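You operate a simulated robot arm through the tools that you are given. There is no shell and no other tool. Be economical: measure what you need, move in short steps, check, and stop when the job is done.

Carry out the task below with a simulated robot arm. There is one attempt and no reset: what you move stays moved.

TASK
Put things in order on the dining table top. At the end: the folded red t-shirt from the dining table top stands on top of the purple book (marked "SOUPS"); the clear glass from the dining table top is on the yellow coaster; the yellow scrubbing pad stands where the folded red t-shirt stood; the tea sachet from the dining table top stands where the clear glass stood; whatever was shut is shut again. Leave all else as you found it, and nothing knocked over.
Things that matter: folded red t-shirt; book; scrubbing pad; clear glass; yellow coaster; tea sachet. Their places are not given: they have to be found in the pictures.

It is judged by the outcome, as a careful person would: the job done as asked, and still so three seconds after it is handed in. It fails if anything else is knocked over, pushed out of place, dropped, spilled or broken.

THE ROBOT
A 7-joint arm with a two-finger parallel gripper, fixed in place. Base frame: the origin is at the foot of the arm, x ahead of it, y to its left, z up; the work surface is at about z = 0.75. Lengths are in m, angles in degrees, forces in N, time in s.
With the tool pointing down near the work surface it reaches from about 0.3 to 0.68 m from the base axis. Its first joint turns from -66.0 to 66.0 degrees. Payload 1.57 kg.
Tool frame: the origin (TCP) lies between the finger pads and is the grasp point; the fingertips stand 0.03 m ahead of it; z points along the fingers, y is the line along which they close. The gripper opens to 0.11 m. The fingers are 0.024 m wide and 0.012 m thick; the gripper's body (0.048 by 0.112 m) begins 0.078 m behind the TCP.
Orientation is that of the tool frame in the base frame, as a unit quaternion [w, x, y, z]. With the fingers straight down and closing along the base's y, the tool's x points along the base's -x, its y along +y and its z along -z.

THE INTERFACE
- The arm moves only by the tool apply_moves. Its argument "commands" is one flat list of numbers, 7 for each row, row after row: the closure, from 0 (fully open) to 1 (shut), then the shift along the base's x, y, z in units of 20 mm (1.0 is 20 mm), then the turn, a rotation vector about the base's x, y, z in units of 8 degrees (1.0 is 8 degrees). In form: [claw, tx, ty, tz, wx, wy, wz, claw, tx, ty, tz, wx, wy, wz, ...]. A call has 1 to 8 rows; each row shifts and turns the commanded pose from where the row before left it. A call with a number of a shift or a turn outside -1 to 1 is refused whole. A row lasts 0.2 s, in which the tool goes at most 0.05 m and 8.6 degrees; a call with a longer step from one row to the next is refused whole, and so is a gripper value outside its range. A pose out of reach is approached as far as the arm can. The call stops where the force on the tool passes 40 N (or 10 N more than at its start, if that is more) or the arm is blocked; 0.2 s more then pass. The fingers move at their own pace (about 0.108 m/s each) and stop on an object; they squeeze with about 40 N. The grip force told is the motor's: it shows also when the fingers shut on nothing. Time passes only in rows, and 0.2 s behind the last, so rows that do not move let the fingers close. It gives the time, the measured TCP pose, the force on the tool (base axes), the opening and the grip force at its end, in the units of the frame above (readings bear some noise).
- Cameras (640 x 400 px; columns grow to the right, rows downward): "scene" is fixed at [0.1629, -0.3944, 1.4012]; the picture's right is [0.77, -0.64, 0.00], its down [-0.38, -0.46, -0.80] and it looks along [0.51, 0.62, -0.60] (base axes); focal length 333 px, centre (320, 200). "wrist" rides on the gripper at [-0.036, 0, -0.08] in the tool frame; the picture's right is [0.00, -1.00, 0.00], its down [0.97, 0.00, -0.24] and it looks along [0.24, 0.00, 0.97] (tool axes); focal length 218 px, centre (320, 200).
- grab_frame(camera): a new picture of that camera. No time passes.
- measure_at(camera, pixels): for up to 12 pixels [column, row] of the newest picture of that camera ("zoom" is the newest enlarged one), the place [x, y, z] in the base frame of the surface seen there, good to about 0.003 m. No time passes.
- close_up(camera, box): a new picture of the part [left, top, right, bottom] of that camera's present view, enlarged. No time passes.
- job_done(): hands the job in; it is judged then, once.

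Work in short steps. Measure before you move; look again where a grasp or a placing could have gone wrong, and mend it. You have 80 turns and 38 pictures in all, those below and enlarged ones among them. Open the gripper and draw the arm clear of the work before you hand the job in, unless the task says otherwise; then end with one line.

The tools are called after ">>>" as name(argument=value, ...) on one line, values as JSON. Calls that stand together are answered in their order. apply_moves: Moves the arm, as the interface text tells. Its arguments: {"type":"object","properties":{"commands":{"type":"array","items":{"type":"number"}}},"required":["commands"]} The other tools are called the same way: grab_frame (camera) takes a picture; measure_at (camera, pixels) gives the place of the surface under pixels of a picture; close_up (camera, box) takes an enlarged picture of a part of a camera's view; job_done () hands the job in.

At the start:

```text
time: 0.0
tool_pos: [0.452, -0.0681, 1.1187]
tcp_rot: [0.0, -0.001, 1.0, -0.001]
wrist_force: [-0.7, 0.3, 0.1]
width: 0.1099
grasp_force: 0.1
```

scene: 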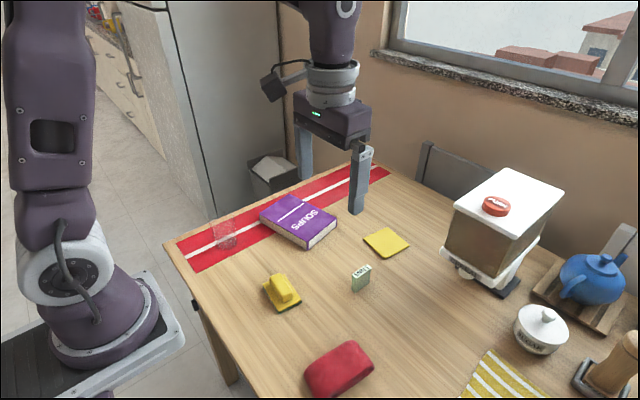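
wrist: 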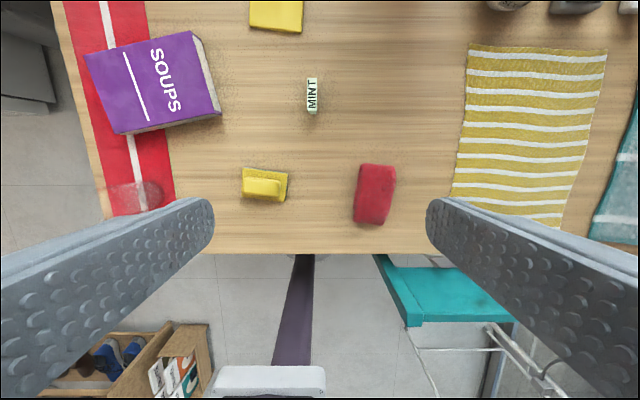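

The scene shows the shirt near (340,368), book (298,220), coaster (386,242), glass (224,235), sachet (361,278) and pad (282,292). I measure these and take close-ups.

>>> measure_at(camera="wrist", pixels=[[376, 178], [358, 222], [388, 222], [264, 187], [243, 196], [287, 172], [284, 201], [312, 80], [312, 112], [145, 190], [276, 15], [150, 85]])

>>> close_up(camera="scene", box=[160, 180, 420, 342])

>>> close_up(camera="wrist", box=[60, 0, 420, 225])

```text
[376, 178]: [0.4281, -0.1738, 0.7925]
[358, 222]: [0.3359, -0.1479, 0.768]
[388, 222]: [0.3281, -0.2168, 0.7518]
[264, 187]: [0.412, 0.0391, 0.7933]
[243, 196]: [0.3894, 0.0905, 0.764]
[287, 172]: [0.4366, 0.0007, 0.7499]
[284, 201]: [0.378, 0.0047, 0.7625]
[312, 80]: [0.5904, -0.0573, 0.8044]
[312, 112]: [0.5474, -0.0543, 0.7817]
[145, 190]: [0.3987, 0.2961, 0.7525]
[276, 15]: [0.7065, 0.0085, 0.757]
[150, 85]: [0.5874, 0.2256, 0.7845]
```

```text
2.46 times, centred on (290, 261) of scene
```

zoom: 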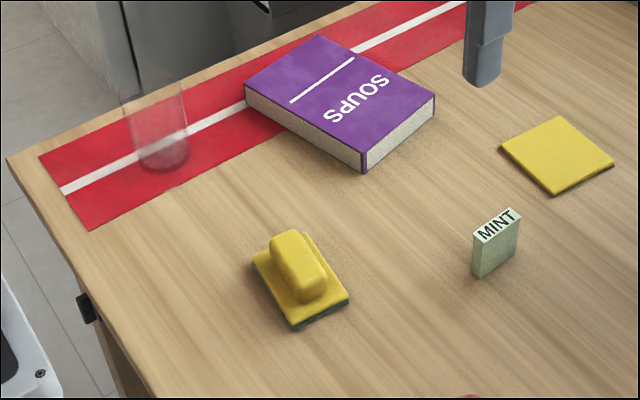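

```text
1.78 times, centred on (240, 112) of wrist
```

zoom: 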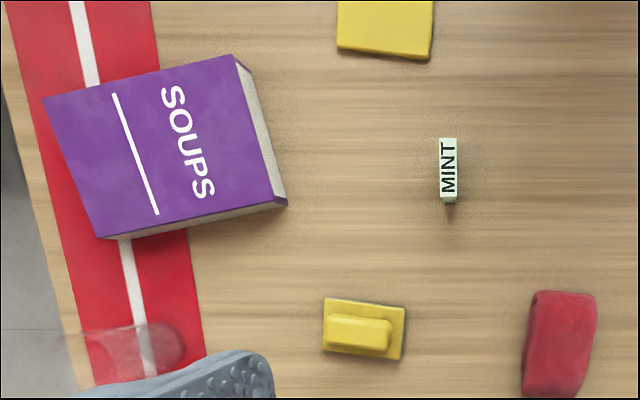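

I measure edges in the scene view.

>>> measure_at(camera="scene", pixels=[[364, 239], [387, 228], [409, 245], [385, 257], [386, 242], [353, 278], [371, 269], [361, 268], [226, 246], [306, 369], [371, 361], [340, 345]])

>>> measure_at(camera="zoom", pixels=[[325, 300], [405, 308], [400, 359], [323, 350], [330, 318], [390, 324], [386, 349], [327, 340], [535, 293], [595, 296], [575, 393], [524, 388]])

>>> measure_at(camera="scene", pixels=[[261, 213], [291, 196], [336, 219], [307, 242], [308, 246], [225, 249], [216, 240], [235, 240], [216, 222], [233, 222], [282, 275], [293, 302]])

```text
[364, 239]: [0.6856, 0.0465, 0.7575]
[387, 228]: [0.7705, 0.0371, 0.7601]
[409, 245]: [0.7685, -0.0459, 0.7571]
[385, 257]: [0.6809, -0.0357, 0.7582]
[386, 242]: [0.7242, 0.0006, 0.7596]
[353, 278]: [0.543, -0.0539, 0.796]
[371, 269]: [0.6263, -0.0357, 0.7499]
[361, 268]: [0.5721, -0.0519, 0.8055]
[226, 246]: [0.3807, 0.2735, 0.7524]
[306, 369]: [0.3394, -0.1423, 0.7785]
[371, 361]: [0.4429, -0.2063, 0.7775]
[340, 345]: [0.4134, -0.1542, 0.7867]
```

```text
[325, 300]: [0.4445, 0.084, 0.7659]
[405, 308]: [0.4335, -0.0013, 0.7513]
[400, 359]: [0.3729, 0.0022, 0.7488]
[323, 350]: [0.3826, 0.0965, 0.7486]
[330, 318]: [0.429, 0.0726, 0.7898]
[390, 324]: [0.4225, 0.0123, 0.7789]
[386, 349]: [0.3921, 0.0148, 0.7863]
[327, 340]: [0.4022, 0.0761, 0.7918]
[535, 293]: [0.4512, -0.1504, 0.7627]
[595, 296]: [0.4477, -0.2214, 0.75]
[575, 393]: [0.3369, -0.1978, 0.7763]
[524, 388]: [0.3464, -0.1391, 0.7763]
```

```text
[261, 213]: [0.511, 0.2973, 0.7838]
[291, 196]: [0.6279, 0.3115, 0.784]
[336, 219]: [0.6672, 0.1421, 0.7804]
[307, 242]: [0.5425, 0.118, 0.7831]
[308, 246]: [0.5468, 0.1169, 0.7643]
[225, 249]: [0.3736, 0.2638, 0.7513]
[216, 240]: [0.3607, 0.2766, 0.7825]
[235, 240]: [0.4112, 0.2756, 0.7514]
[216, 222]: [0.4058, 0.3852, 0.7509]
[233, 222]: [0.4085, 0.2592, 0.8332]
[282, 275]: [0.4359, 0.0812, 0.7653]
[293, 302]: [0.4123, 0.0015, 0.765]
```

The glass outline is faint, so I move the wrist camera over towards it to look closely.

>>> apply_moves(commands=[0, -0.3, 1, -0.3, 0, 0, 0, 0, -0.3, 1, -0.3, 0, 0, 0, 0, -0.3, 1, -0.3, 0, 0, 0, 0, -0.3, 1, -0.3, 0, 0, 0, 0, -0.3, 1, -0.3, 0, 0, 0, 0, -0.3, 1, -0.3, 0, 0, 0, 0, -0.3, 1, -0.3, 0, 0, 0, 0, -0.3, 1, -0.3, 0, 0, 0])

>>> apply_moves(commands=[0, -0.3, 1, -0.3, 0, 0, 0, 0, -0.3, 1, -0.3, 0, 0, 0, 0, -0.3, 1, -0.3, 0, 0, 0, 0, -0.3, 1, -0.3, 0, 0, 0, 0, -0.3, 1, -0.3, 0, 0, 0, 0, -0.3, 1, -0.3, 0, 0, 0, 0, -0.3, 1, -0.3, 0, 0, 0, 0, 0, 0, 0, 0, 0, 0])

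>>> grab_frame(camera="wrist")

```text
time: 1.8
tool_pos: [0.4028, 0.092, 1.069]
tcp_rot: [0.001, 0.0, 1.0, 0.0]
wrist_force: [-0.4, -0.9, 0.2]
width: 0.1101
grasp_force: 0.0
```

```text
time: 3.6
tool_pos: [0.3608, 0.2322, 1.0282]
tcp_rot: [-0.001, 0.001, 1.0, -0.001]
wrist_force: [-0.8, 0.5, -0.6]
width: 0.1097
grasp_force: 0.1
```

```text
33 pictures are left
```

wrist: 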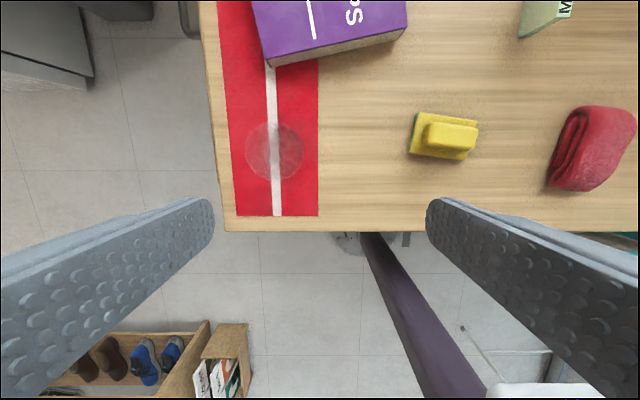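

>>> close_up(camera="wrist", box=[200, 90, 360, 190])

>>> close_up(camera="scene", box=[185, 190, 281, 250])

```text
4.00 times, centred on (280, 140) of wrist
```

zoom: 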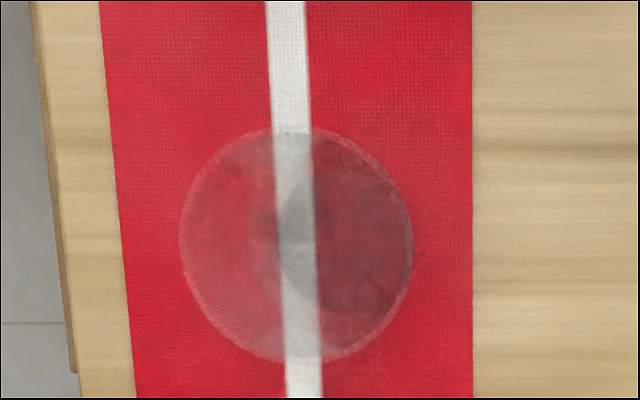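

```text
6.67 times, centred on (233, 220) of scene
```

zoom: 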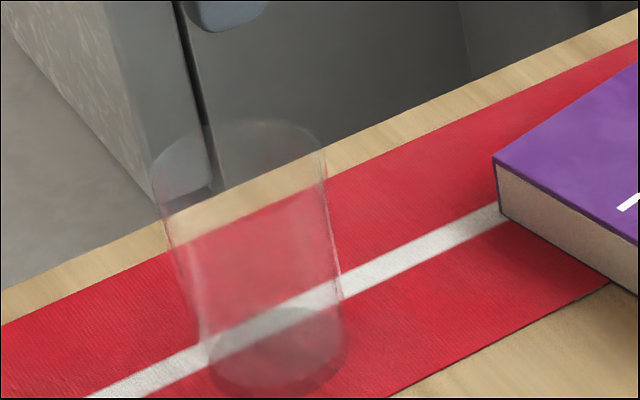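

Ray geometry puts the glass axis at about (0.389, 0.286), base radius 0.026, rim radius 0.034 and height about 0.10. The coaster centre, x=0.726, is beyond the straight-down reach, so I tilt the tool 30° outward before grasping and move above the glass.

>>> apply_moves(commands=[0, 0.35, 0.675, 0, 0, -0.9375, 0, 0, 0.35, 0.675, 0, 0, -0.9375, 0, 0, 0.35, 0.675, 0, 0, -0.9375, 0, 0, 0.35, 0.675, 0, 0, -0.9375, 0, 0, 0, 0, -1, 0, 0, 0, 0, 0, 0, -1, 0, 0, 0, 0, 0, 0, -1, 0, 0, 0, 0, 0, 0, 0, 0, 0, 0])

>>> grab_frame(camera="wrist")

```text
time: 5.4
tool_pos: [0.3896, 0.2845, 0.9665]
tcp_rot: [0.259, 0.0, 0.966, 0.0]
wrist_force: [0.5, -0.1, 0.6]
width: 0.11
grasp_force: 0.0
```

```text
30 pictures are left
```

wrist: 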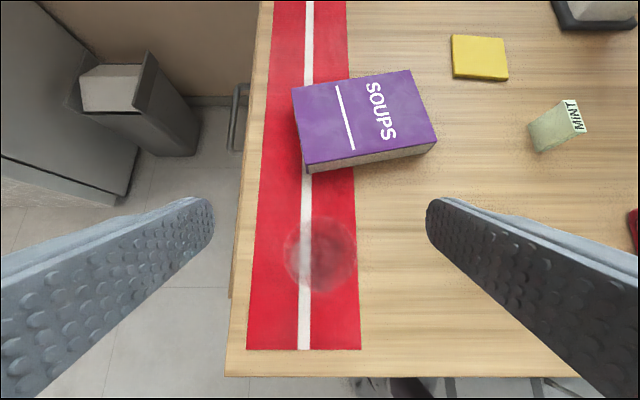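

The glass is centred between the fingers (320,255). Descend to z≈0.815.

>>> apply_moves(commands=[0, 0, 0, -1, 0, 0, 0, 0, 0, 0, -1, 0, 0, 0, 0, 0, 0, -1, 0, 0, 0, 0, 0, 0, -1, 0, 0, 0, 0, 0, 0, -1, 0, 0, 0, 0, 0, 0, -1, 0, 0, 0, 0, 0, 0, -1, 0, 0, 0, 0, 0, 0, -0.5, 0, 0, 0])

>>> close_up(camera="scene", box=[150, 150, 310, 250])

```text
time: 7.2
tool_pos: [0.3884, 0.2859, 0.8166]
tcp_rot: [0.259, 0.0, 0.966, 0.0]
wrist_force: [0.3, -0.1, -0.3]
width: 0.1099
grasp_force: 0.0
```

```text
4.00 times, centred on (230, 200) of scene
```

zoom: 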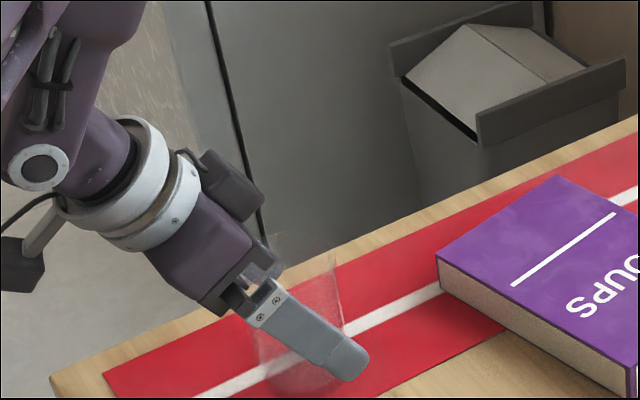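

Fingers straddle the glass. Close on it.

>>> apply_moves(commands=[0.25, 0, 0, 0, 0, 0, 0, 0.4, 0, 0, 0, 0, 0, 0, 0.6, 0, 0, 0, 0, 0, 0, 0.7, 0, 0, 0, 0, 0, 0, 0.7, 0, 0, 0, 0, 0, 0])

```text
time: 8.4
tool_pos: [0.3882, 0.2858, 0.8171]
tcp_rot: [0.259, -0.001, 0.966, 0.0]
wrist_force: [0.0, 0.6, -0.5]
width: 0.0658
grasp_force: 39.7
```

Held at width 0.066. Lift.

>>> apply_moves(commands=[0.7, 0, 0, 0.5, 0, 0, 0, 0.7, 0, 0, 1, 0, 0, 0, 0.7, 0, 0, 1, 0, 0, 0, 0.7, 0, 0, 1, 0, 0, 0, 0.7, 0, 0, 1, 0, 0, 0, 0.7, 0, 0, 1, 0, 0, 0, 0.7, 0, 0, 0.5, 0, 0, 0, 0.7, 0, 0, 0, 0, 0, 0])

>>> close_up(camera="scene", box=[130, 110, 354, 250])

```text
time: 10.2
tool_pos: [0.3893, 0.2848, 0.938]
tcp_rot: [0.259, 0.0, 0.966, 0.0]
wrist_force: [0.4, 0.1, -1.9]
width: 0.0658
grasp_force: 39.3
```

```text
2.86 times, centred on (242, 180) of scene
```

zoom: 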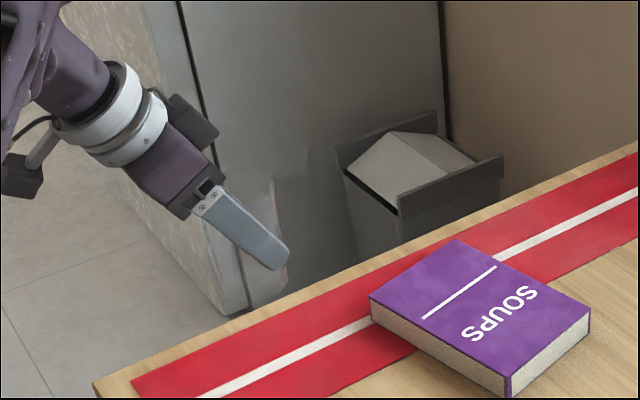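

The glass came up. Carry it to above the coaster.

>>> apply_moves(commands=[0.7, 0.9, -0.8, 0, 0, 0, 0, 0.7, 0.9, -0.8, 0, 0, 0, 0, 0.7, 0.9, -0.8, 0, 0, 0, 0, 0.7, 0.9, -0.8, 0, 0, 0, 0, 0.7, 0.9, -0.8, 0, 0, 0, 0, 0.7, 0.9, -0.8, 0, 0, 0, 0, 0.7, 0.9, -0.8, 0, 0, 0, 0, 0.7, 0.9, -0.8, 0, 0, 0, 0])

>>> apply_moves(commands=[0.7, 0.9, -0.8, 0, 0, 0, 0, 0.7, 0.9, -0.8, 0, 0, 0, 0, 0.7, 0.9, -0.8, 0, 0, 0, 0, 0.7, 0.9, -0.8, 0, 0, 0, 0, 0.7, 0.9, -0.8, 0, 0, 0, 0, 0.7, 0.9, -0.8, 0, 0, 0, 0, 0.7, 0.9, -0.8, 0, 0, 0, 0, 0.7, 0.9, -0.8, 0, 0, 0, 0])

>>> apply_moves(commands=[0.7, 0.9, -0.8, 0, 0, 0, 0, 0.7, 0.9, -0.6, 0, 0, 0, 0, 0.7, 0.4, 0, 0, 0, 0, 0, 0.7, 0, 0, 0, 0, 0, 0])

>>> grab_frame(camera="scene")

```text
time: 12.0
tool_pos: [0.5334, 0.1577, 0.9368]
tcp_rot: [0.259, 0.0, 0.966, 0.0]
wrist_force: [-0.1, -0.3, -2.2]
width: 0.0656
grasp_force: 39.9
```

```text
time: 13.8
tool_pos: [0.6788, 0.0306, 0.9394]
tcp_rot: [0.258, 0.0, 0.966, 0.0]
wrist_force: [0.1, -0.3, -2.1]
width: 0.0657
grasp_force: 39.7
```

```text
time: 14.8
tool_pos: [0.721, 0.0014, 0.9386]
tcp_rot: [0.259, -0.001, 0.966, 0.0]
wrist_force: [0.0, -0.5, -1.5]
width: 0.0657
grasp_force: 39.8
```

```text
27 pictures are left
```

scene: 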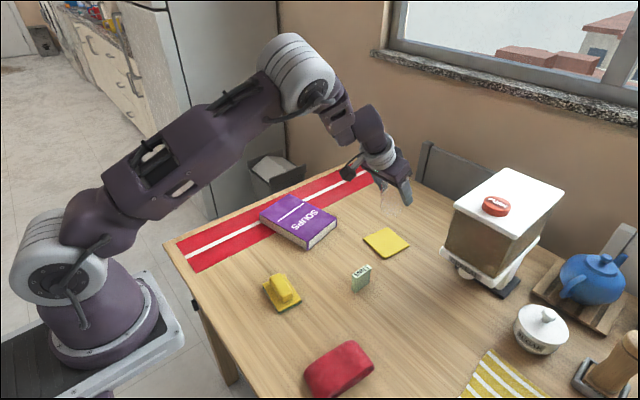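

Reaches fine. Lower towards the coaster.

>>> apply_moves(commands=[0.7, 0.2, -0.05, -1, 0, 0, 0, 0.7, 0, 0, -1, 0, 0, 0, 0.7, 0, 0, -1, 0, 0, 0, 0.7, 0, 0, -1, 0, 0, 0, 0.7, 0, 0, -1, 0, 0, 0, 0.7, 0, 0, -0.3, 0, 0, 0, 0.7, 0, 0, 0, 0, 0, 0])

>>> close_up(camera="scene", box=[320, 180, 448, 260])

```text
time: 16.4
tool_pos: [0.7246, 0.0008, 0.8318]
tcp_rot: [0.259, 0.0, 0.966, 0.0]
wrist_force: [-1.0, -0.1, -1.5]
width: 0.0655
grasp_force: 40.1
```

```text
5.00 times, centred on (384, 220) of scene
```

zoom: 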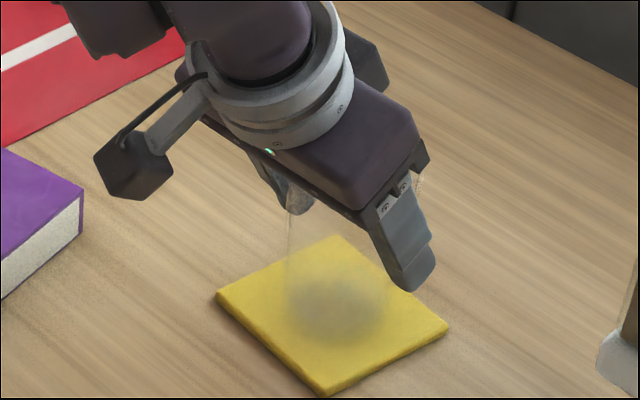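

Centred over the coaster. Lower in small steps and watch the force.

>>> apply_moves(commands=[0.7, 0, 0, -0.15, 0, 0, 0, 0.7, 0, 0, -0.1, 0, 0, 0, 0.7, 0, 0, 0, 0, 0, 0])

>>> apply_moves(commands=[0.7, 0, 0, -0.08, 0, 0, 0, 0.7, 0, 0, 0, 0, 0, 0])

```text
time: 17.2
tool_pos: [0.7259, 0.0006, 0.8271]
tcp_rot: [0.26, 0.001, 0.966, 0.0]
wrist_force: [-0.4, 0.0, -1.8]
width: 0.0657
grasp_force: 39.8
```

```text
time: 17.8
tool_pos: [0.726, 0.0007, 0.826]
tcp_rot: [0.259, 0.0, 0.966, 0.001]
wrist_force: [-1.9, 1.0, 4.5]
width: 0.0658
grasp_force: 39.8
```

Contact (+4.5 N). Release, then rise straight up.

>>> apply_moves(commands=[0.35, 0, 0, 0, 0, 0, 0, 0.2, 0, 0, 0, 0, 0, 0, 0, 0, 0, 0, 0, 0, 0, 0, 0, 0, 0, 0, 0, 0])

>>> apply_moves(commands=[0, -0.25, 0, 0.5, 0, 0, 0, 0, -0.5, 0, 0.9, 0, 0, 0, 0, -0.5, 0, 0.9, 0, 0, 0, 0, -0.5, 0, 0.9, 0, 0, 0, 0, -0.5, 0, 0.9, 0, 0, 0, 0, -0.5, 0, 0.9, 0, 0, 0, 0, -0.5, 0, 0.9, 0, 0, 0, 0, -0.5, 0, 0.9, 0, 0, 0])

>>> grab_frame(camera="wrist")

>>> close_up(camera="scene", box=[320, 180, 448, 260])

```text
time: 18.8
tool_pos: [0.7251, 0.0009, 0.825]
tcp_rot: [0.259, 0.001, 0.966, 0.0]
wrist_force: [-0.4, 0.3, -0.4]
width: 0.1101
grasp_force: 0.1
```

```text
time: 20.6
tool_pos: [0.6485, 0.0014, 0.9601]
tcp_rot: [0.258, 0.0, 0.966, 0.0]
wrist_force: [-0.1, -0.4, 0.1]
width: 0.1099
grasp_force: 0.0
```

```text
25 pictures are left
```

wrist: 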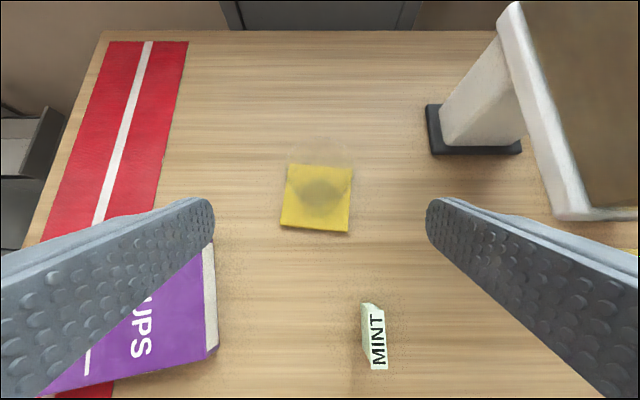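

```text
5.00 times, centred on (384, 220) of scene
```

zoom: 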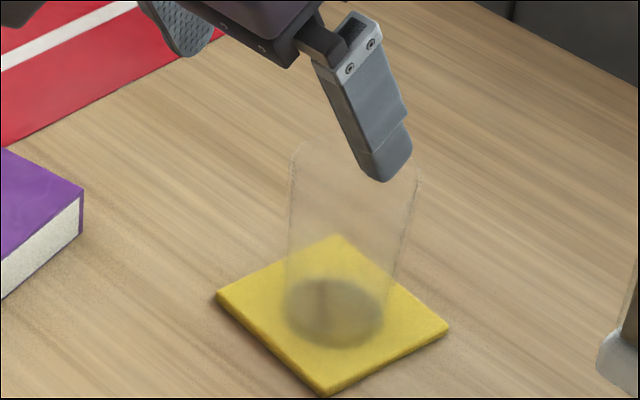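

Glass stands centred on the coaster. Next the tea sachet: bring the tool upright and above it.

>>> apply_moves(commands=[0, -1, -0.6, 0, 0, 0.9375, 0, 0, -1, -0.7, 0, 0, 0.9375, 0, 0, -1, -0.7, 0, 0, 0.9375, 0, 0, -1, -0.7, 0, 0, 0.9375, 0, 0, 0, 0, -0.5, 0, 0, 0, 0, 0, 0, 0, 0, 0, 0])

>>> grab_frame(camera="wrist")

```text
time: 22.0
tool_pos: [0.5711, -0.0536, 0.9499]
tcp_rot: [0.001, 0.0, 1.0, 0.0]
wrist_force: [-1.0, 1.2, -0.5]
width: 0.11
grasp_force: 0.0
```

```text
23 pictures are left
```

wrist: 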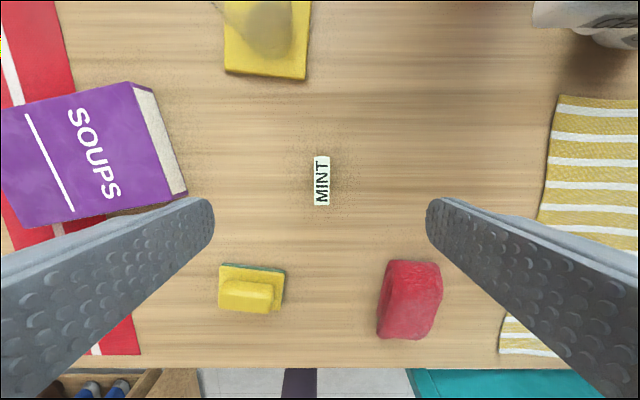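

>>> measure_at(camera="wrist", pixels=[[316, 159], [328, 159], [316, 203], [328, 203], [321, 181], [383, 285], [438, 268], [432, 325], [405, 265], [378, 333], [415, 337], [408, 300]])

>>> close_up(camera="wrist", box=[200, 140, 456, 340])

```text
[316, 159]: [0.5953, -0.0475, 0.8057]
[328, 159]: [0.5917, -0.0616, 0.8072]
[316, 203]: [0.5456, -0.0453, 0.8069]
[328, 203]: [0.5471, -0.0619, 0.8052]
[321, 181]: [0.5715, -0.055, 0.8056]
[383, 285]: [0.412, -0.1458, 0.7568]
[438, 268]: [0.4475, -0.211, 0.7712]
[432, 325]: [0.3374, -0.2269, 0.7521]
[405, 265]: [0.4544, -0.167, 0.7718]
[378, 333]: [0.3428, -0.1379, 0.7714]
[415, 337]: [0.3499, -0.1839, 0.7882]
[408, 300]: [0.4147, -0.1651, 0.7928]
```

```text
2.00 times, centred on (328, 240) of wrist
```

zoom: 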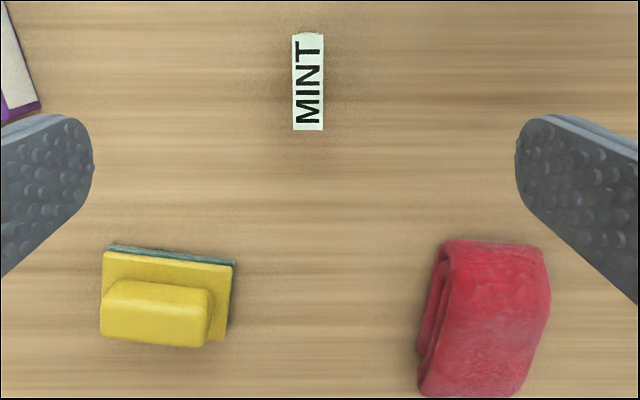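

Sachet centre (0.570,-0.0545), top z 0.806, aligned with x. Descend to z≈0.79 and close.

>>> apply_moves(commands=[0, -0.05, -0.05, -1, 0, 0, 0, 0, 0, 0, -1, 0, 0, 0, 0, 0, 0, -1, 0, 0, 0, 0, 0, 0, -1, 0, 0, 0, 0, 0, 0, -1, 0, 0, 0, 0, 0, 0, -1, 0, 0, 0, 0, 0, 0, -1, 0, 0, 0, 0, 0, 0, -0.95, 0, 0, 0])

>>> apply_moves(commands=[0.3, 0, 0, 0, 0, 0, 0, 0.6, 0, 0, 0, 0, 0, 0, 0.8, 0, 0, 0, 0, 0, 0, 0.9, 0, 0, 0, 0, 0, 0, 0.95, 0, 0, 0, 0, 0, 0])

```text
time: 23.8
tool_pos: [0.569, -0.0547, 0.7905]
tcp_rot: [0.0, -0.001, 1.0, 0.0]
wrist_force: [0.4, 0.8, 0.1]
width: 0.1098
grasp_force: 0.0
```

```text
time: 25.0
tool_pos: [0.5688, -0.0535, 0.7912]
tcp_rot: [0.0, -0.001, 1.0, 0.0]
wrist_force: [-0.3, 0.6, 0.1]
width: 0.0146
grasp_force: 31.2
```

Sachet held (0.0146). Lift and carry to the glass's old place (0.389, 0.286).

>>> apply_moves(commands=[0.95, 0, 0, 1, 0, 0, 0, 0.95, 0, 0, 1, 0, 0, 0, 0.95, 0, 0, 1, 0, 0, 0, 0.95, 0, 0, 1, 0, 0, 0, 0.95, 0, 0, 1, 0, 0, 0, 0.95, -1, 1, 0, 0, 0, 0, 0.95, -1, 1, 0, 0, 0, 0, 0.95, -1, 1, 0, 0, 0, 0])

>>> apply_moves(commands=[0.95, -1, 1, 0, 0, 0, 0, 0.95, -1, 1, 0, 0, 0, 0, 0.95, -1, 1, 0, 0, 0, 0, 0.95, -1, 1, 0, 0, 0, 0, 0.95, -1, 1, 0, 0, 0, 0, 0.95, -1, 1, 0, 0, 0, 0, 0.95, 0, 1, 0, 0, 0, 0, 0.95, 0, 1, 0, 0, 0, 0])

>>> apply_moves(commands=[0.95, 0, 1, 0, 0, 0, 0, 0.95, 0, 1, 0, 0, 0, 0, 0.95, 0, 1, 0, 0, 0, 0, 0.95, 0, 1, 0, 0, 0, 0, 0.95, 0, 1, 0, 0, 0, 0, 0.95, 0, 1, 0, 0, 0, 0, 0.95, 0, 0, 0, 0, 0, 0])

>>> grab_frame(camera="scene")

```text
time: 26.8
tool_pos: [0.5093, 0.0054, 0.8915]
tcp_rot: [0.0, 0.0, 1.0, 0.0]
wrist_force: [0.1, -0.2, -1.3]
width: 0.0143
grasp_force: 30.9
```

```text
time: 28.6
tool_pos: [0.3904, 0.1657, 0.8911]
tcp_rot: [0.0, 0.0, 1.0, 0.0]
wrist_force: [-0.1, -0.2, 0.3]
width: 0.0146
grasp_force: 31.1
```

```text
time: 30.2
tool_pos: [0.3889, 0.2868, 0.8918]
tcp_rot: [-0.001, -0.001, 1.0, 0.0]
wrist_force: [0.4, -0.5, -0.2]
width: 0.0143
grasp_force: 30.2
```

```text
21 pictures are left
```

scene: 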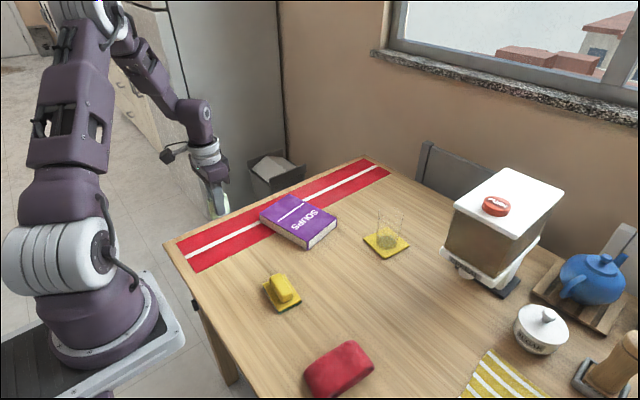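

Sachet is held. Lower to just above the surface, then touch down.

>>> apply_moves(commands=[0.95, 0, 0, -1, 0, 0, 0, 0.95, 0, 0, -1, 0, 0, 0, 0.95, 0, 0, -1, 0, 0, 0, 0.95, 0, 0, -1, 0, 0, 0, 0.95, 0, 0, -0.7, 0, 0, 0, 0.95, 0, 0, -0.1, 0, 0, 0, 0.95, 0, 0, -0.1, 0, 0, 0, 0.95, 0, 0, 0, 0, 0, 0])

```text
time: 32.0
tool_pos: [0.3901, 0.2858, 0.794]
tcp_rot: [0.001, 0.0, 1.0, 0.0]
wrist_force: [0.8, 0.7, -0.1]
width: 0.0145
grasp_force: 30.9
```

>>> apply_moves(commands=[0.95, 0, 0, -0.1, 0, 0, 0, 0.95, 0, 0, 0, 0, 0, 0])

>>> close_up(camera="scene", box=[180, 190, 276, 250])

```text
time: 32.6
tool_pos: [0.3895, 0.2862, 0.7922]
tcp_rot: [0.0, 0.0, 1.0, 0.0]
wrist_force: [0.1, 0.0, -0.6]
width: 0.0146
grasp_force: 30.6
```

```text
6.67 times, centred on (228, 220) of scene
```

zoom: 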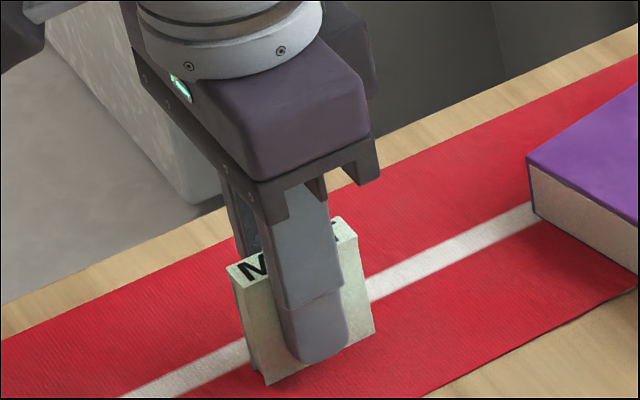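

Looks upright. Touch down a little further.

>>> apply_moves(commands=[0.95, 0, 0, -0.1, 0, 0, 0, 0.95, 0, 0, 0, 0, 0, 0])

```text
time: 33.2
tool_pos: [0.3903, 0.2878, 0.7902]
tcp_rot: [0.0, -0.001, 1.0, 0.0]
wrist_force: [-1.7, -1.0, 15.7]
width: 0.0146
grasp_force: 30.6
```

Contact; ease up 1 mm, release, and rise.

>>> apply_moves(commands=[0.95, 0, 0, 0.05, 0, 0, 0, 0.8, 0, 0, 0, 0, 0, 0, 0.5, 0, 0, 0, 0, 0, 0, 0.2, 0, 0, 0, 0, 0, 0, 0.2, 0, 0, 0, 0, 0, 0])

>>> apply_moves(commands=[0.2, 0, 0, 0.5, 0, 0, 0, 0.1, 0, 0, 1, 0, 0, 0, 0, 0, 0, 1, 0, 0, 0, 0, 0, 0, 1, 0, 0, 0, 0, 0, 0, 1, 0, 0, 0, 0, 0, 0, 1, 0, 0, 0, 0, 0, -0.5, 1, 0, 0, 0, 0, 0, -1, 1, 0, 0, 0])

>>> grab_frame(camera="wrist")

>>> close_up(camera="scene", box=[180, 190, 276, 250])

```text
time: 34.4
tool_pos: [0.389, 0.2869, 0.7893]
tcp_rot: [0.0, 0.0, 1.0, 0.0]
wrist_force: [0.3, 0.4, 0.7]
width: 0.0879
grasp_force: 0.2
```

```text
time: 36.2
tool_pos: [0.388, 0.2556, 0.9418]
tcp_rot: [0.0, 0.0, 1.0, 0.0]
wrist_force: [-0.2, -0.6, -0.7]
width: 0.1101
grasp_force: 0.0
```

```text
19 pictures are left
```

wrist: 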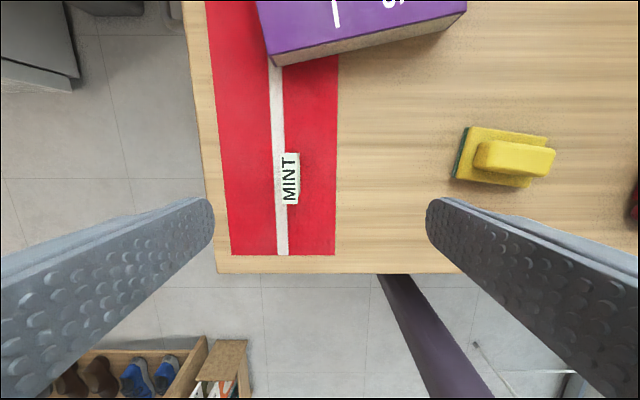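

```text
6.67 times, centred on (228, 220) of scene
```

zoom: 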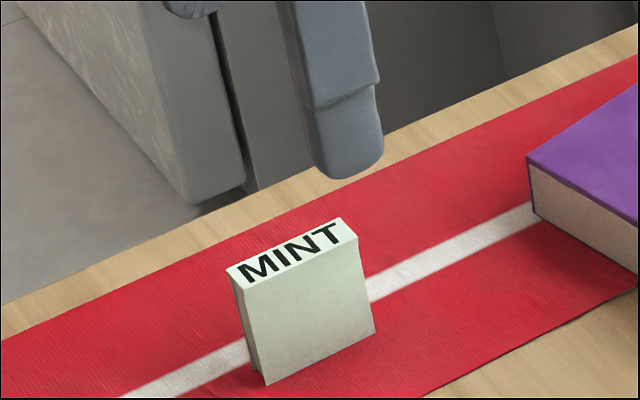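

Sachet stands well. Move over to the shirt.

>>> apply_moves(commands=[0, 0, -1, 0, 0, 0, 0, 0, 0, -1, 0, 0, 0, 0, 0, 0, -1, 0, 0, 0, 0, 0, 0, -1, 0, 0, 0, 0, 0, 0, -1, 0, 0, 0, 0, 0, 0, -1, 0, 0, 0, 0, 0, 0, -1, 0, 0, 0, 0, 0, 0, -1, 0, 0, 0, 0])

>>> apply_moves(commands=[0, 0, -1, 0, 0, 0, 0, 0, 0, -1, 0, 0, 0, 0, 0, 0, -1, 0, 0, 0, 0, 0, 0, -1, 0, 0, 0, 0, 0, 0, -1, 0, 0, 0, 0, 0, 0, -1, 0, 0, 0, 0, 0, 0, -1, 0, 0, 0, 0, 0, 0, -1, 0, 0, 0, 0])

>>> apply_moves(commands=[0, 0, -1, 0, 0, 0, 0, 0, 0, -1, 0, 0, 0, 0, 0, 0, -1, 0, 0, 0, 0, 0, 0, -1, 0, 0, 0, 0, 0, 0, -0.9, 0, 0, 0, 0, 0, 0, 0, 0, 0, 0, 0])

>>> grab_frame(camera="wrist")

```text
time: 38.0
tool_pos: [0.3906, 0.0961, 0.9422]
tcp_rot: [0.0, 0.0, 1.0, -0.001]
wrist_force: [0.6, 0.4, 0.2]
width: 0.1101
grasp_force: 0.1
```

```text
time: 39.8
tool_pos: [0.3886, -0.064, 0.9429]
tcp_rot: [-0.001, -0.001, 1.0, 0.0]
wrist_force: [-0.3, -0.6, 0.5]
width: 0.1096
grasp_force: 0.1
```

```text
time: 41.2
tool_pos: [0.3889, -0.162, 0.941]
tcp_rot: [0.0, 0.0, 1.0, 0.0]
wrist_force: [-0.1, -0.3, 0.2]
width: 0.1097
grasp_force: 0.1
```

```text
17 pictures are left
```

wrist: 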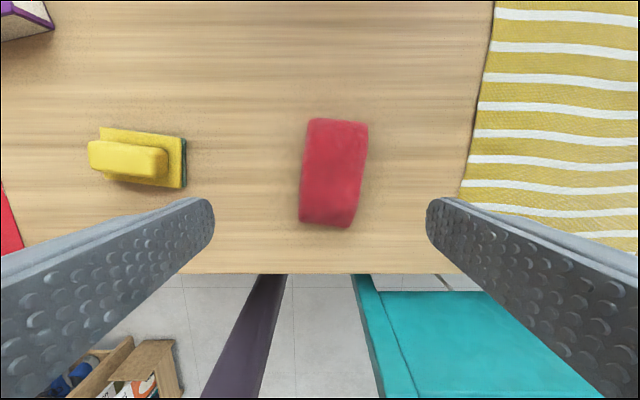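

>>> measure_at(camera="wrist", pixels=[[312, 122], [365, 126], [350, 223], [302, 217], [333, 172], [308, 170], [357, 175], [297, 170], [371, 175], [100, 130], [184, 140], [180, 187]])

>>> close_up(camera="wrist", box=[253, 100, 413, 240])

```text
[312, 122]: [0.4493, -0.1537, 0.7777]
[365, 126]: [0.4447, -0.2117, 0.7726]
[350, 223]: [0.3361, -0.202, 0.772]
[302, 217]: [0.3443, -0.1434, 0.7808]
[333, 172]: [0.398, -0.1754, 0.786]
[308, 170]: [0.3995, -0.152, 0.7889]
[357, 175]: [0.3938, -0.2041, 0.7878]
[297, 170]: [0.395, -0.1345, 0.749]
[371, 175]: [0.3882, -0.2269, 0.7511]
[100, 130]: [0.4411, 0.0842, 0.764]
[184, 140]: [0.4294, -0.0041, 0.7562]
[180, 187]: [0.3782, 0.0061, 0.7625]
```

```text
2.86 times, centred on (333, 170) of wrist
```

zoom: 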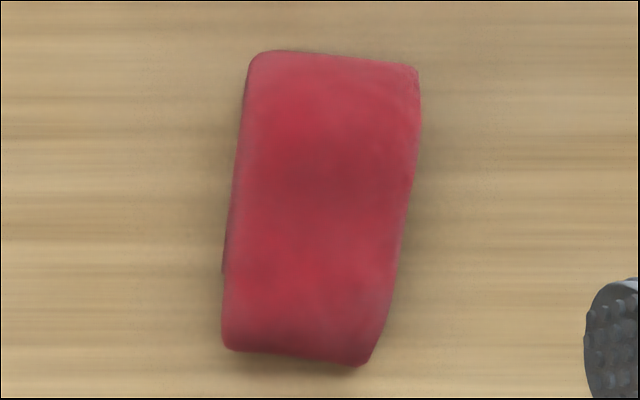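

Shirt centre (0.394,-0.178), width 0.06, yaw about -6°, top z 0.79. Align, descend to z≈0.786 and grip.

>>> apply_moves(commands=[0, 0.25, -0.8, -0.75, 0, 0, -0.75, 0, 0, 0, -1, 0, 0, 0, 0, 0, 0, -1, 0, 0, 0, 0, 0, 0, -1, 0, 0, 0, 0, 0, 0, -1, 0, 0, 0, 0, 0, 0, -1, 0, 0, 0, 0, 0, 0, -1, 0, 0, 0, 0, 0, 0, -1, 0, 0, 0])

>>> apply_moves(commands=[0.3, 0, 0, 0, 0, 0, 0, 0.5, 0, 0, 0, 0, 0, 0, 0.6, 0, 0, 0, 0, 0, 0, 0.7, 0, 0, 0, 0, 0, 0, 0.7, 0, 0, 0, 0, 0, 0])

```text
time: 43.0
tool_pos: [0.3946, -0.1786, 0.7855]
tcp_rot: [0.0, 0.053, 0.999, 0.0]
wrist_force: [-0.4, -0.1, 0.4]
width: 0.1098
grasp_force: 0.0
```

```text
time: 44.2
tool_pos: [0.3939, -0.1788, 0.7867]
tcp_rot: [0.0, 0.052, 0.999, -0.001]
wrist_force: [0.1, 0.3, 0.1]
width: 0.0726
grasp_force: 40.0
```

Gripped (0.073). Lift, then carry to the book, turning -76° so the shirt's length lies along the book.

>>> apply_moves(commands=[0.7, 0, 0, 0.5, 0, 0, 0, 0.7, 0, 0, 1, 0, 0, 0, 0.7, 0, 0, 1, 0, 0, 0, 0.7, 0, 0, 1, 0, 0, 0, 0.7, 0, 0, 1, 0, 0, 0, 0.7, 0, 0, 1, 0, 0, 0, 0.7, 0, 0, 1, 0, 0, 0, 0.7, 0, 0, 0, 0, 0, 0])

>>> close_up(camera="scene", box=[240, 200, 464, 340])

```text
time: 46.0
tool_pos: [0.3949, -0.1777, 0.9168]
tcp_rot: [0.0, 0.052, 0.999, 0.0]
wrist_force: [0.5, 0.1, -1.7]
width: 0.0723
grasp_force: 39.9
```

```text
2.86 times, centred on (352, 270) of scene
```

zoom: 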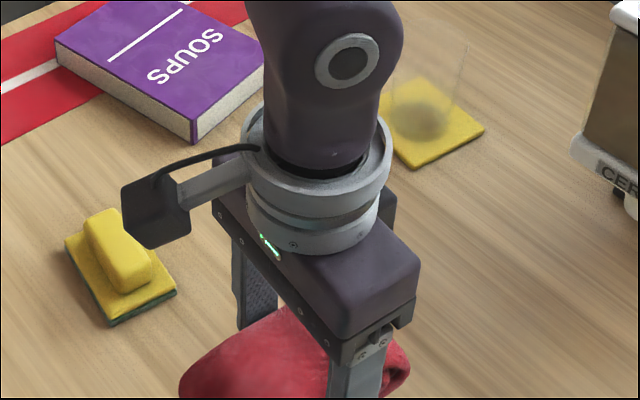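

>>> apply_moves(commands=[0.7, 0.4825, 0.99, 0, 0, 0, -0.475, 0.7, 0.4825, 0.99, 0, 0, 0, -0.475, 0.7, 0.4825, 0.99, 0, 0, 0, -0.475, 0.7, 0.4825, 0.99, 0, 0, 0, -0.475, 0.7, 0.4825, 0.99, 0, 0, 0, -0.475, 0.7, 0.4825, 0.99, 0, 0, 0, -0.475, 0.7, 0.4825, 0.99, 0, 0, 0, -0.475, 0.7, 0.4825, 0.99, 0, 0, 0, -0.475])

>>> apply_moves(commands=[0.7, 0.4825, 0.99, 0, 0, 0, -0.475, 0.7, 0.4825, 0.99, 0, 0, 0, -0.475, 0.7, 0.4825, 0.99, 0, 0, 0, -0.475, 0.7, 0.4825, 0.99, 0, 0, 0, -0.475, 0.7, 0.4825, 0.99, 0, 0, 0, -0.475, 0.7, 0.4825, 0.99, 0, 0, 0, -0.475, 0.7, 0.4825, 0.99, 0, 0, 0, -0.475, 0.7, 0.4825, 0.99, 0, 0, 0, -0.475])

>>> apply_moves(commands=[0.7, 0.4825, 0.99, 0, 0, 0, -0.475, 0.7, 0.4825, 0.99, 0, 0, 0, -0.475, 0.7, 0.4825, 0.99, 0, 0, 0, -0.475, 0.7, 0.4825, 0.99, 0, 0, 0, -0.475, 0.7, 0, 0, 0, 0, 0, 0])

>>> close_up(camera="scene", box=[200, 130, 392, 250])

>>> grab_frame(camera="wrist")

```text
time: 47.8
tool_pos: [0.4723, -0.0201, 0.9161]
tcp_rot: [0.0, 0.312, 0.95, 0.001]
wrist_force: [-0.2, 0.4, -1.4]
width: 0.0725
grasp_force: 39.9
```

```text
time: 49.6
tool_pos: [0.549, 0.1389, 0.9149]
tcp_rot: [0.0, 0.552, 0.834, 0.0]
wrist_force: [0.9, 0.6, -1.7]
width: 0.0719
grasp_force: 40.7
```

```text
time: 50.8
tool_pos: [0.5874, 0.2187, 0.9156]
tcp_rot: [0.0, 0.656, 0.755, 0.001]
wrist_force: [0.0, -0.8, -1.3]
width: 0.0724
grasp_force: 40.4
```

```text
3.33 times, centred on (296, 190) of scene
```

zoom: 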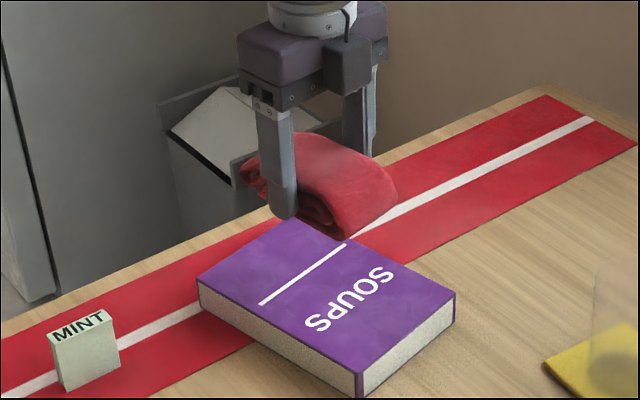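

```text
13 pictures are left
```

wrist: 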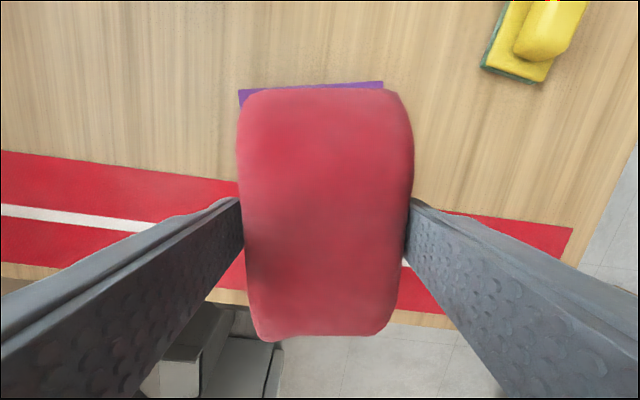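

Well placed above the book centre and aligned. Lower to z≈0.823, then touch.

>>> apply_moves(commands=[0.7, 0, 0, -1, 0, 0, 0, 0.7, 0, 0, -1, 0, 0, 0, 0.7, 0, 0, -1, 0, 0, 0, 0.7, 0, 0, -1, 0, 0, 0, 0.7, 0, 0, -0.5, 0, 0, 0, 0.7, 0, 0, -0.1, 0, 0, 0, 0.7, 0, 0, 0, 0, 0, 0])

>>> apply_moves(commands=[0.7, 0, 0, -0.1, 0, 0, 0, 0.7, 0, 0, 0, 0, 0, 0])

```text
time: 52.4
tool_pos: [0.5889, 0.2203, 0.8247]
tcp_rot: [0.0, 0.656, 0.754, 0.0]
wrist_force: [-0.3, 0.3, -2.6]
width: 0.0723
grasp_force: 39.9
```

```text
time: 53.0
tool_pos: [0.5894, 0.2181, 0.8216]
tcp_rot: [0.0, 0.656, 0.755, 0.0]
wrist_force: [0.7, -0.2, -2.6]
width: 0.0724
grasp_force: 40.4
```

>>> apply_moves(commands=[0.7, 0, 0, -0.1, 0, 0, 0, 0.7, 0, 0, 0, 0, 0, 0])

```text
time: 53.6
tool_pos: [0.5885, 0.217, 0.8195]
tcp_rot: [0.0, 0.656, 0.754, 0.0]
wrist_force: [0.4, -0.6, -1.3]
width: 0.0726
grasp_force: 40.5
```

>>> apply_moves(commands=[0.7, 0, 0, -0.08, 0, 0, 0, 0.7, 0, 0, 0, 0, 0, 0])

```text
time: 54.2
tool_pos: [0.5884, 0.2173, 0.819]
tcp_rot: [0.0, 0.656, 0.755, 0.0]
wrist_force: [-0.6, 0.7, 7.6]
width: 0.0725
grasp_force: 40.3
```

Contact (7.6 N). Release and rise.

>>> apply_moves(commands=[0.3, 0, 0, 0, 0, 0, 0, 0.1, 0, 0, 0, 0, 0, 0, 0, 0, 0, 0, 0, 0, 0])

>>> apply_moves(commands=[0, 0, 0, 0.5, 0, 0, 0, 0, 0, 0, 1, 0, 0, 0, 0, 0, 0, 1, 0, 0, 0, 0, 0, 0, 1, 0, 0, 0, 0, 0, 0, 1, 0, 0, 0, 0, 0, 0, 1, 0, 0, 0, 0, -0.5, -0.5, 0.5, 0, 0, 0, 0, -1, -1, 0, 0, 0, 0])

>>> close_up(camera="scene", box=[200, 130, 392, 250])

```text
time: 55.0
tool_pos: [0.5885, 0.2178, 0.8194]
tcp_rot: [0.0, 0.656, 0.755, -0.001]
wrist_force: [-0.3, 0.0, 0.0]
width: 0.11
grasp_force: 0.1
```

```text
time: 56.8
tool_pos: [0.5567, 0.1878, 0.9405]
tcp_rot: [0.0, 0.656, 0.755, 0.001]
wrist_force: [-0.1, -0.3, 0.9]
width: 0.11
grasp_force: 0.0
```

```text
3.33 times, centred on (296, 190) of scene
```

zoom: 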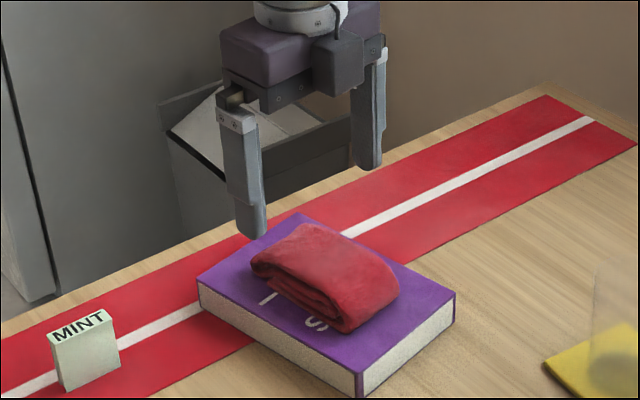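

Shirt rests on the book. Go above the scrubbing pad, turning to its yaw.

>>> apply_moves(commands=[0, -0.91, -0.9, 0, 0, 0, -0.25, 0, -0.91, -0.9, 0, 0, 0, -0.25, 0, -0.91, -0.9, 0, 0, 0, -0.25, 0, -0.91, -0.9, 0, 0, 0, -0.25, 0, -0.91, -0.9, 0, 0, 0, -0.25, 0, -0.91, -0.9, 0, 0, 0, -0.25, 0, -0.91, -0.9, 0, 0, 0, -0.25, 0, -0.91, -0.9, 0, 0, 0, -0.25])

>>> grab_frame(camera="wrist")

```text
time: 58.6
tool_pos: [0.4122, 0.0451, 0.9388]
tcp_rot: [0.001, 0.755, 0.655, 0.0]
wrist_force: [-1.0, -0.4, 0.2]
width: 0.1099
grasp_force: 0.1
```

```text
11 pictures are left
```

wrist: 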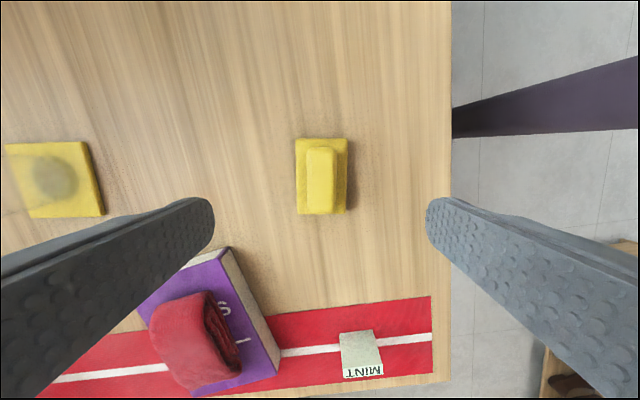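

>>> measure_at(camera="wrist", pixels=[[298, 141], [346, 141], [298, 211], [345, 209], [308, 150], [331, 150], [308, 211], [331, 211], [320, 180], [302, 175], [342, 175]])

>>> close_up(camera="wrist", box=[270, 125, 374, 225])

```text
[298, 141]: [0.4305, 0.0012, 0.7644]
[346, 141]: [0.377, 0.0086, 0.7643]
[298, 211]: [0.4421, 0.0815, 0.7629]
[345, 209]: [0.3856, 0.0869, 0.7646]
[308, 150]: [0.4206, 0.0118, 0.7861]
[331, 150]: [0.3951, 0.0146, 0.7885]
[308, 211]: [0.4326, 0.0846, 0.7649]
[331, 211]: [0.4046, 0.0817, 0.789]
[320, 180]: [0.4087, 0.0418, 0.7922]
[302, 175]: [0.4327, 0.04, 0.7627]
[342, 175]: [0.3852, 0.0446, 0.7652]
```

```text
4.00 times, centred on (322, 175) of wrist
```

zoom: 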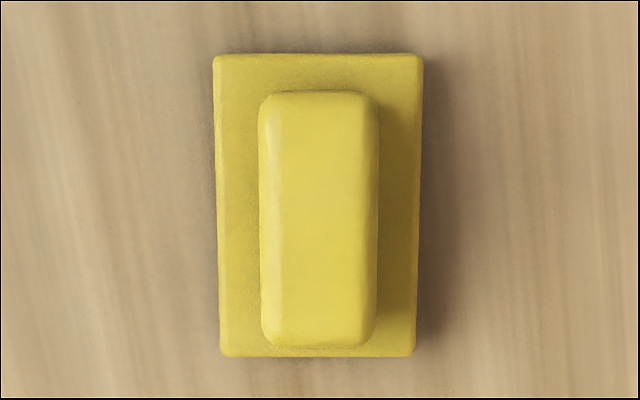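

Pad is aligned with the gripper; handle centre (0.412,0.045), 0.764–0.793 high. Descend to z≈0.799 and grip the handle.

>>> apply_moves(commands=[0, 0, 0, -1, 0, 0, 0, 0, 0, 0, -1, 0, 0, 0, 0, 0, 0, -1, 0, 0, 0, 0, 0, 0, -1, 0, 0, 0, 0, 0, 0, -1, 0, 0, 0, 0, 0, 0, -1, 0, 0, 0, 0, 0, 0, -1, 0, 0, 0, 0, 0, 0, 0, 0, 0, 0])

>>> apply_moves(commands=[0.4, 0, 0, 0, 0, 0, 0, 0.6, 0, 0, 0, 0, 0, 0, 0.75, 0, 0, 0, 0, 0, 0, 0.9, 0, 0, 0, 0, 0, 0, 0.9, 0, 0, 0, 0, 0, 0])

```text
time: 60.4
tool_pos: [0.4128, 0.0438, 0.7982]
tcp_rot: [0.0, 0.755, 0.656, 0.0]
wrist_force: [-0.4, -0.8, -0.1]
width: 0.1098
grasp_force: 0.1
```

```text
time: 61.6
tool_pos: [0.4129, 0.0435, 0.7982]
tcp_rot: [0.0, 0.755, 0.656, 0.0]
wrist_force: [-0.9, 0.5, 0.2]
width: 0.0306
grasp_force: 40.4
```

Handle held (0.031). Lift and carry to the shirt's old place (0.394,-0.178).

>>> apply_moves(commands=[0.9, 0, 0, 1, 0, 0, 0, 0.9, 0, 0, 1, 0, 0, 0, 0.9, 0, 0, 1, 0, 0, 0, 0.9, -0.068, -0.925, 0, 0, 0, 0, 0.9, -0.068, -0.925, 0, 0, 0, 0, 0.9, -0.068, -0.925, 0, 0, 0, 0, 0.9, -0.068, -0.925, 0, 0, 0, 0, 0.9, -0.068, -0.925, 0, 0, 0, 0])

>>> apply_moves(commands=[0.9, -0.068, -0.925, 0, 0, 0, 0, 0.9, -0.068, -0.925, 0, 0, 0, 0, 0.9, -0.068, -0.925, 0, 0, 0, 0, 0.9, -0.068, -0.925, 0, 0, 0, 0, 0.9, -0.068, -0.925, 0, 0, 0, 0, 0.9, -0.068, -0.925, 0, 0, 0, 0, 0.9, -0.068, -0.925, 0, 0, 0, 0, 0.9, 0, 0, 0, 0, 0, 0])

>>> grab_frame(camera="scene")

```text
time: 63.4
tool_pos: [0.4052, -0.0472, 0.8598]
tcp_rot: [0.0, 0.754, 0.656, 0.0]
wrist_force: [-0.1, -0.1, -0.6]
width: 0.0308
grasp_force: 40.4
```

```text
time: 65.2
tool_pos: [0.3961, -0.1768, 0.858]
tcp_rot: [0.0, 0.755, 0.656, 0.0]
wrist_force: [0.1, -0.2, -1.2]
width: 0.0307
grasp_force: 39.3
```

```text
9 pictures are left
```

scene: 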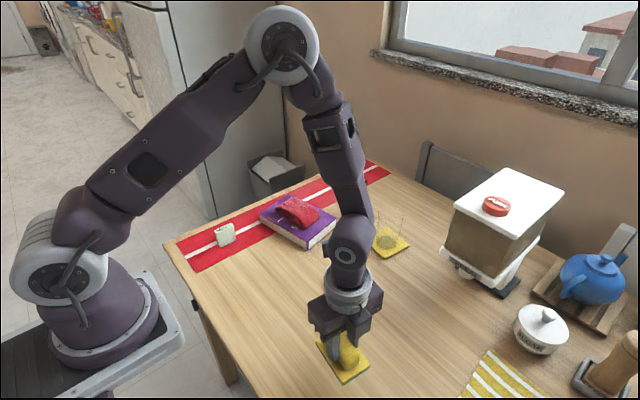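

Lower: -0.058 m first, then small steps.

>>> apply_moves(commands=[0.9, 0, 0, -1, 0, 0, 0, 0.9, 0, 0, -1, 0, 0, 0, 0.9, 0, 0, -0.8, 0, 0, 0, 0.9, 0, 0, -0.1, 0, 0, 0, 0.9, 0, 0, 0, 0, 0, 0])

>>> apply_moves(commands=[0.9, 0, 0, -0.08, 0, 0, 0, 0.9, 0, 0, 0, 0, 0, 0])

```text
time: 66.4
tool_pos: [0.3952, -0.178, 0.8007]
tcp_rot: [0.0, 0.755, 0.656, 0.001]
wrist_force: [-0.3, 0.2, -1.2]
width: 0.0307
grasp_force: 39.6
```

```text
time: 67.0
tool_pos: [0.396, -0.1777, 0.7995]
tcp_rot: [0.0, 0.754, 0.656, 0.0]
wrist_force: [0.1, 0.3, 0.0]
width: 0.0306
grasp_force: 39.9
```

>>> apply_moves(commands=[0.9, 0, 0, -0.06, 0, 0, 0, 0.9, 0, 0, 0, 0, 0, 0])

```text
time: 67.6
tool_pos: [0.396, -0.177, 0.7987]
tcp_rot: [0.0, 0.755, 0.656, 0.0]
wrist_force: [-3.0, 2.9, 15.7]
width: 0.0307
grasp_force: 40.0
```

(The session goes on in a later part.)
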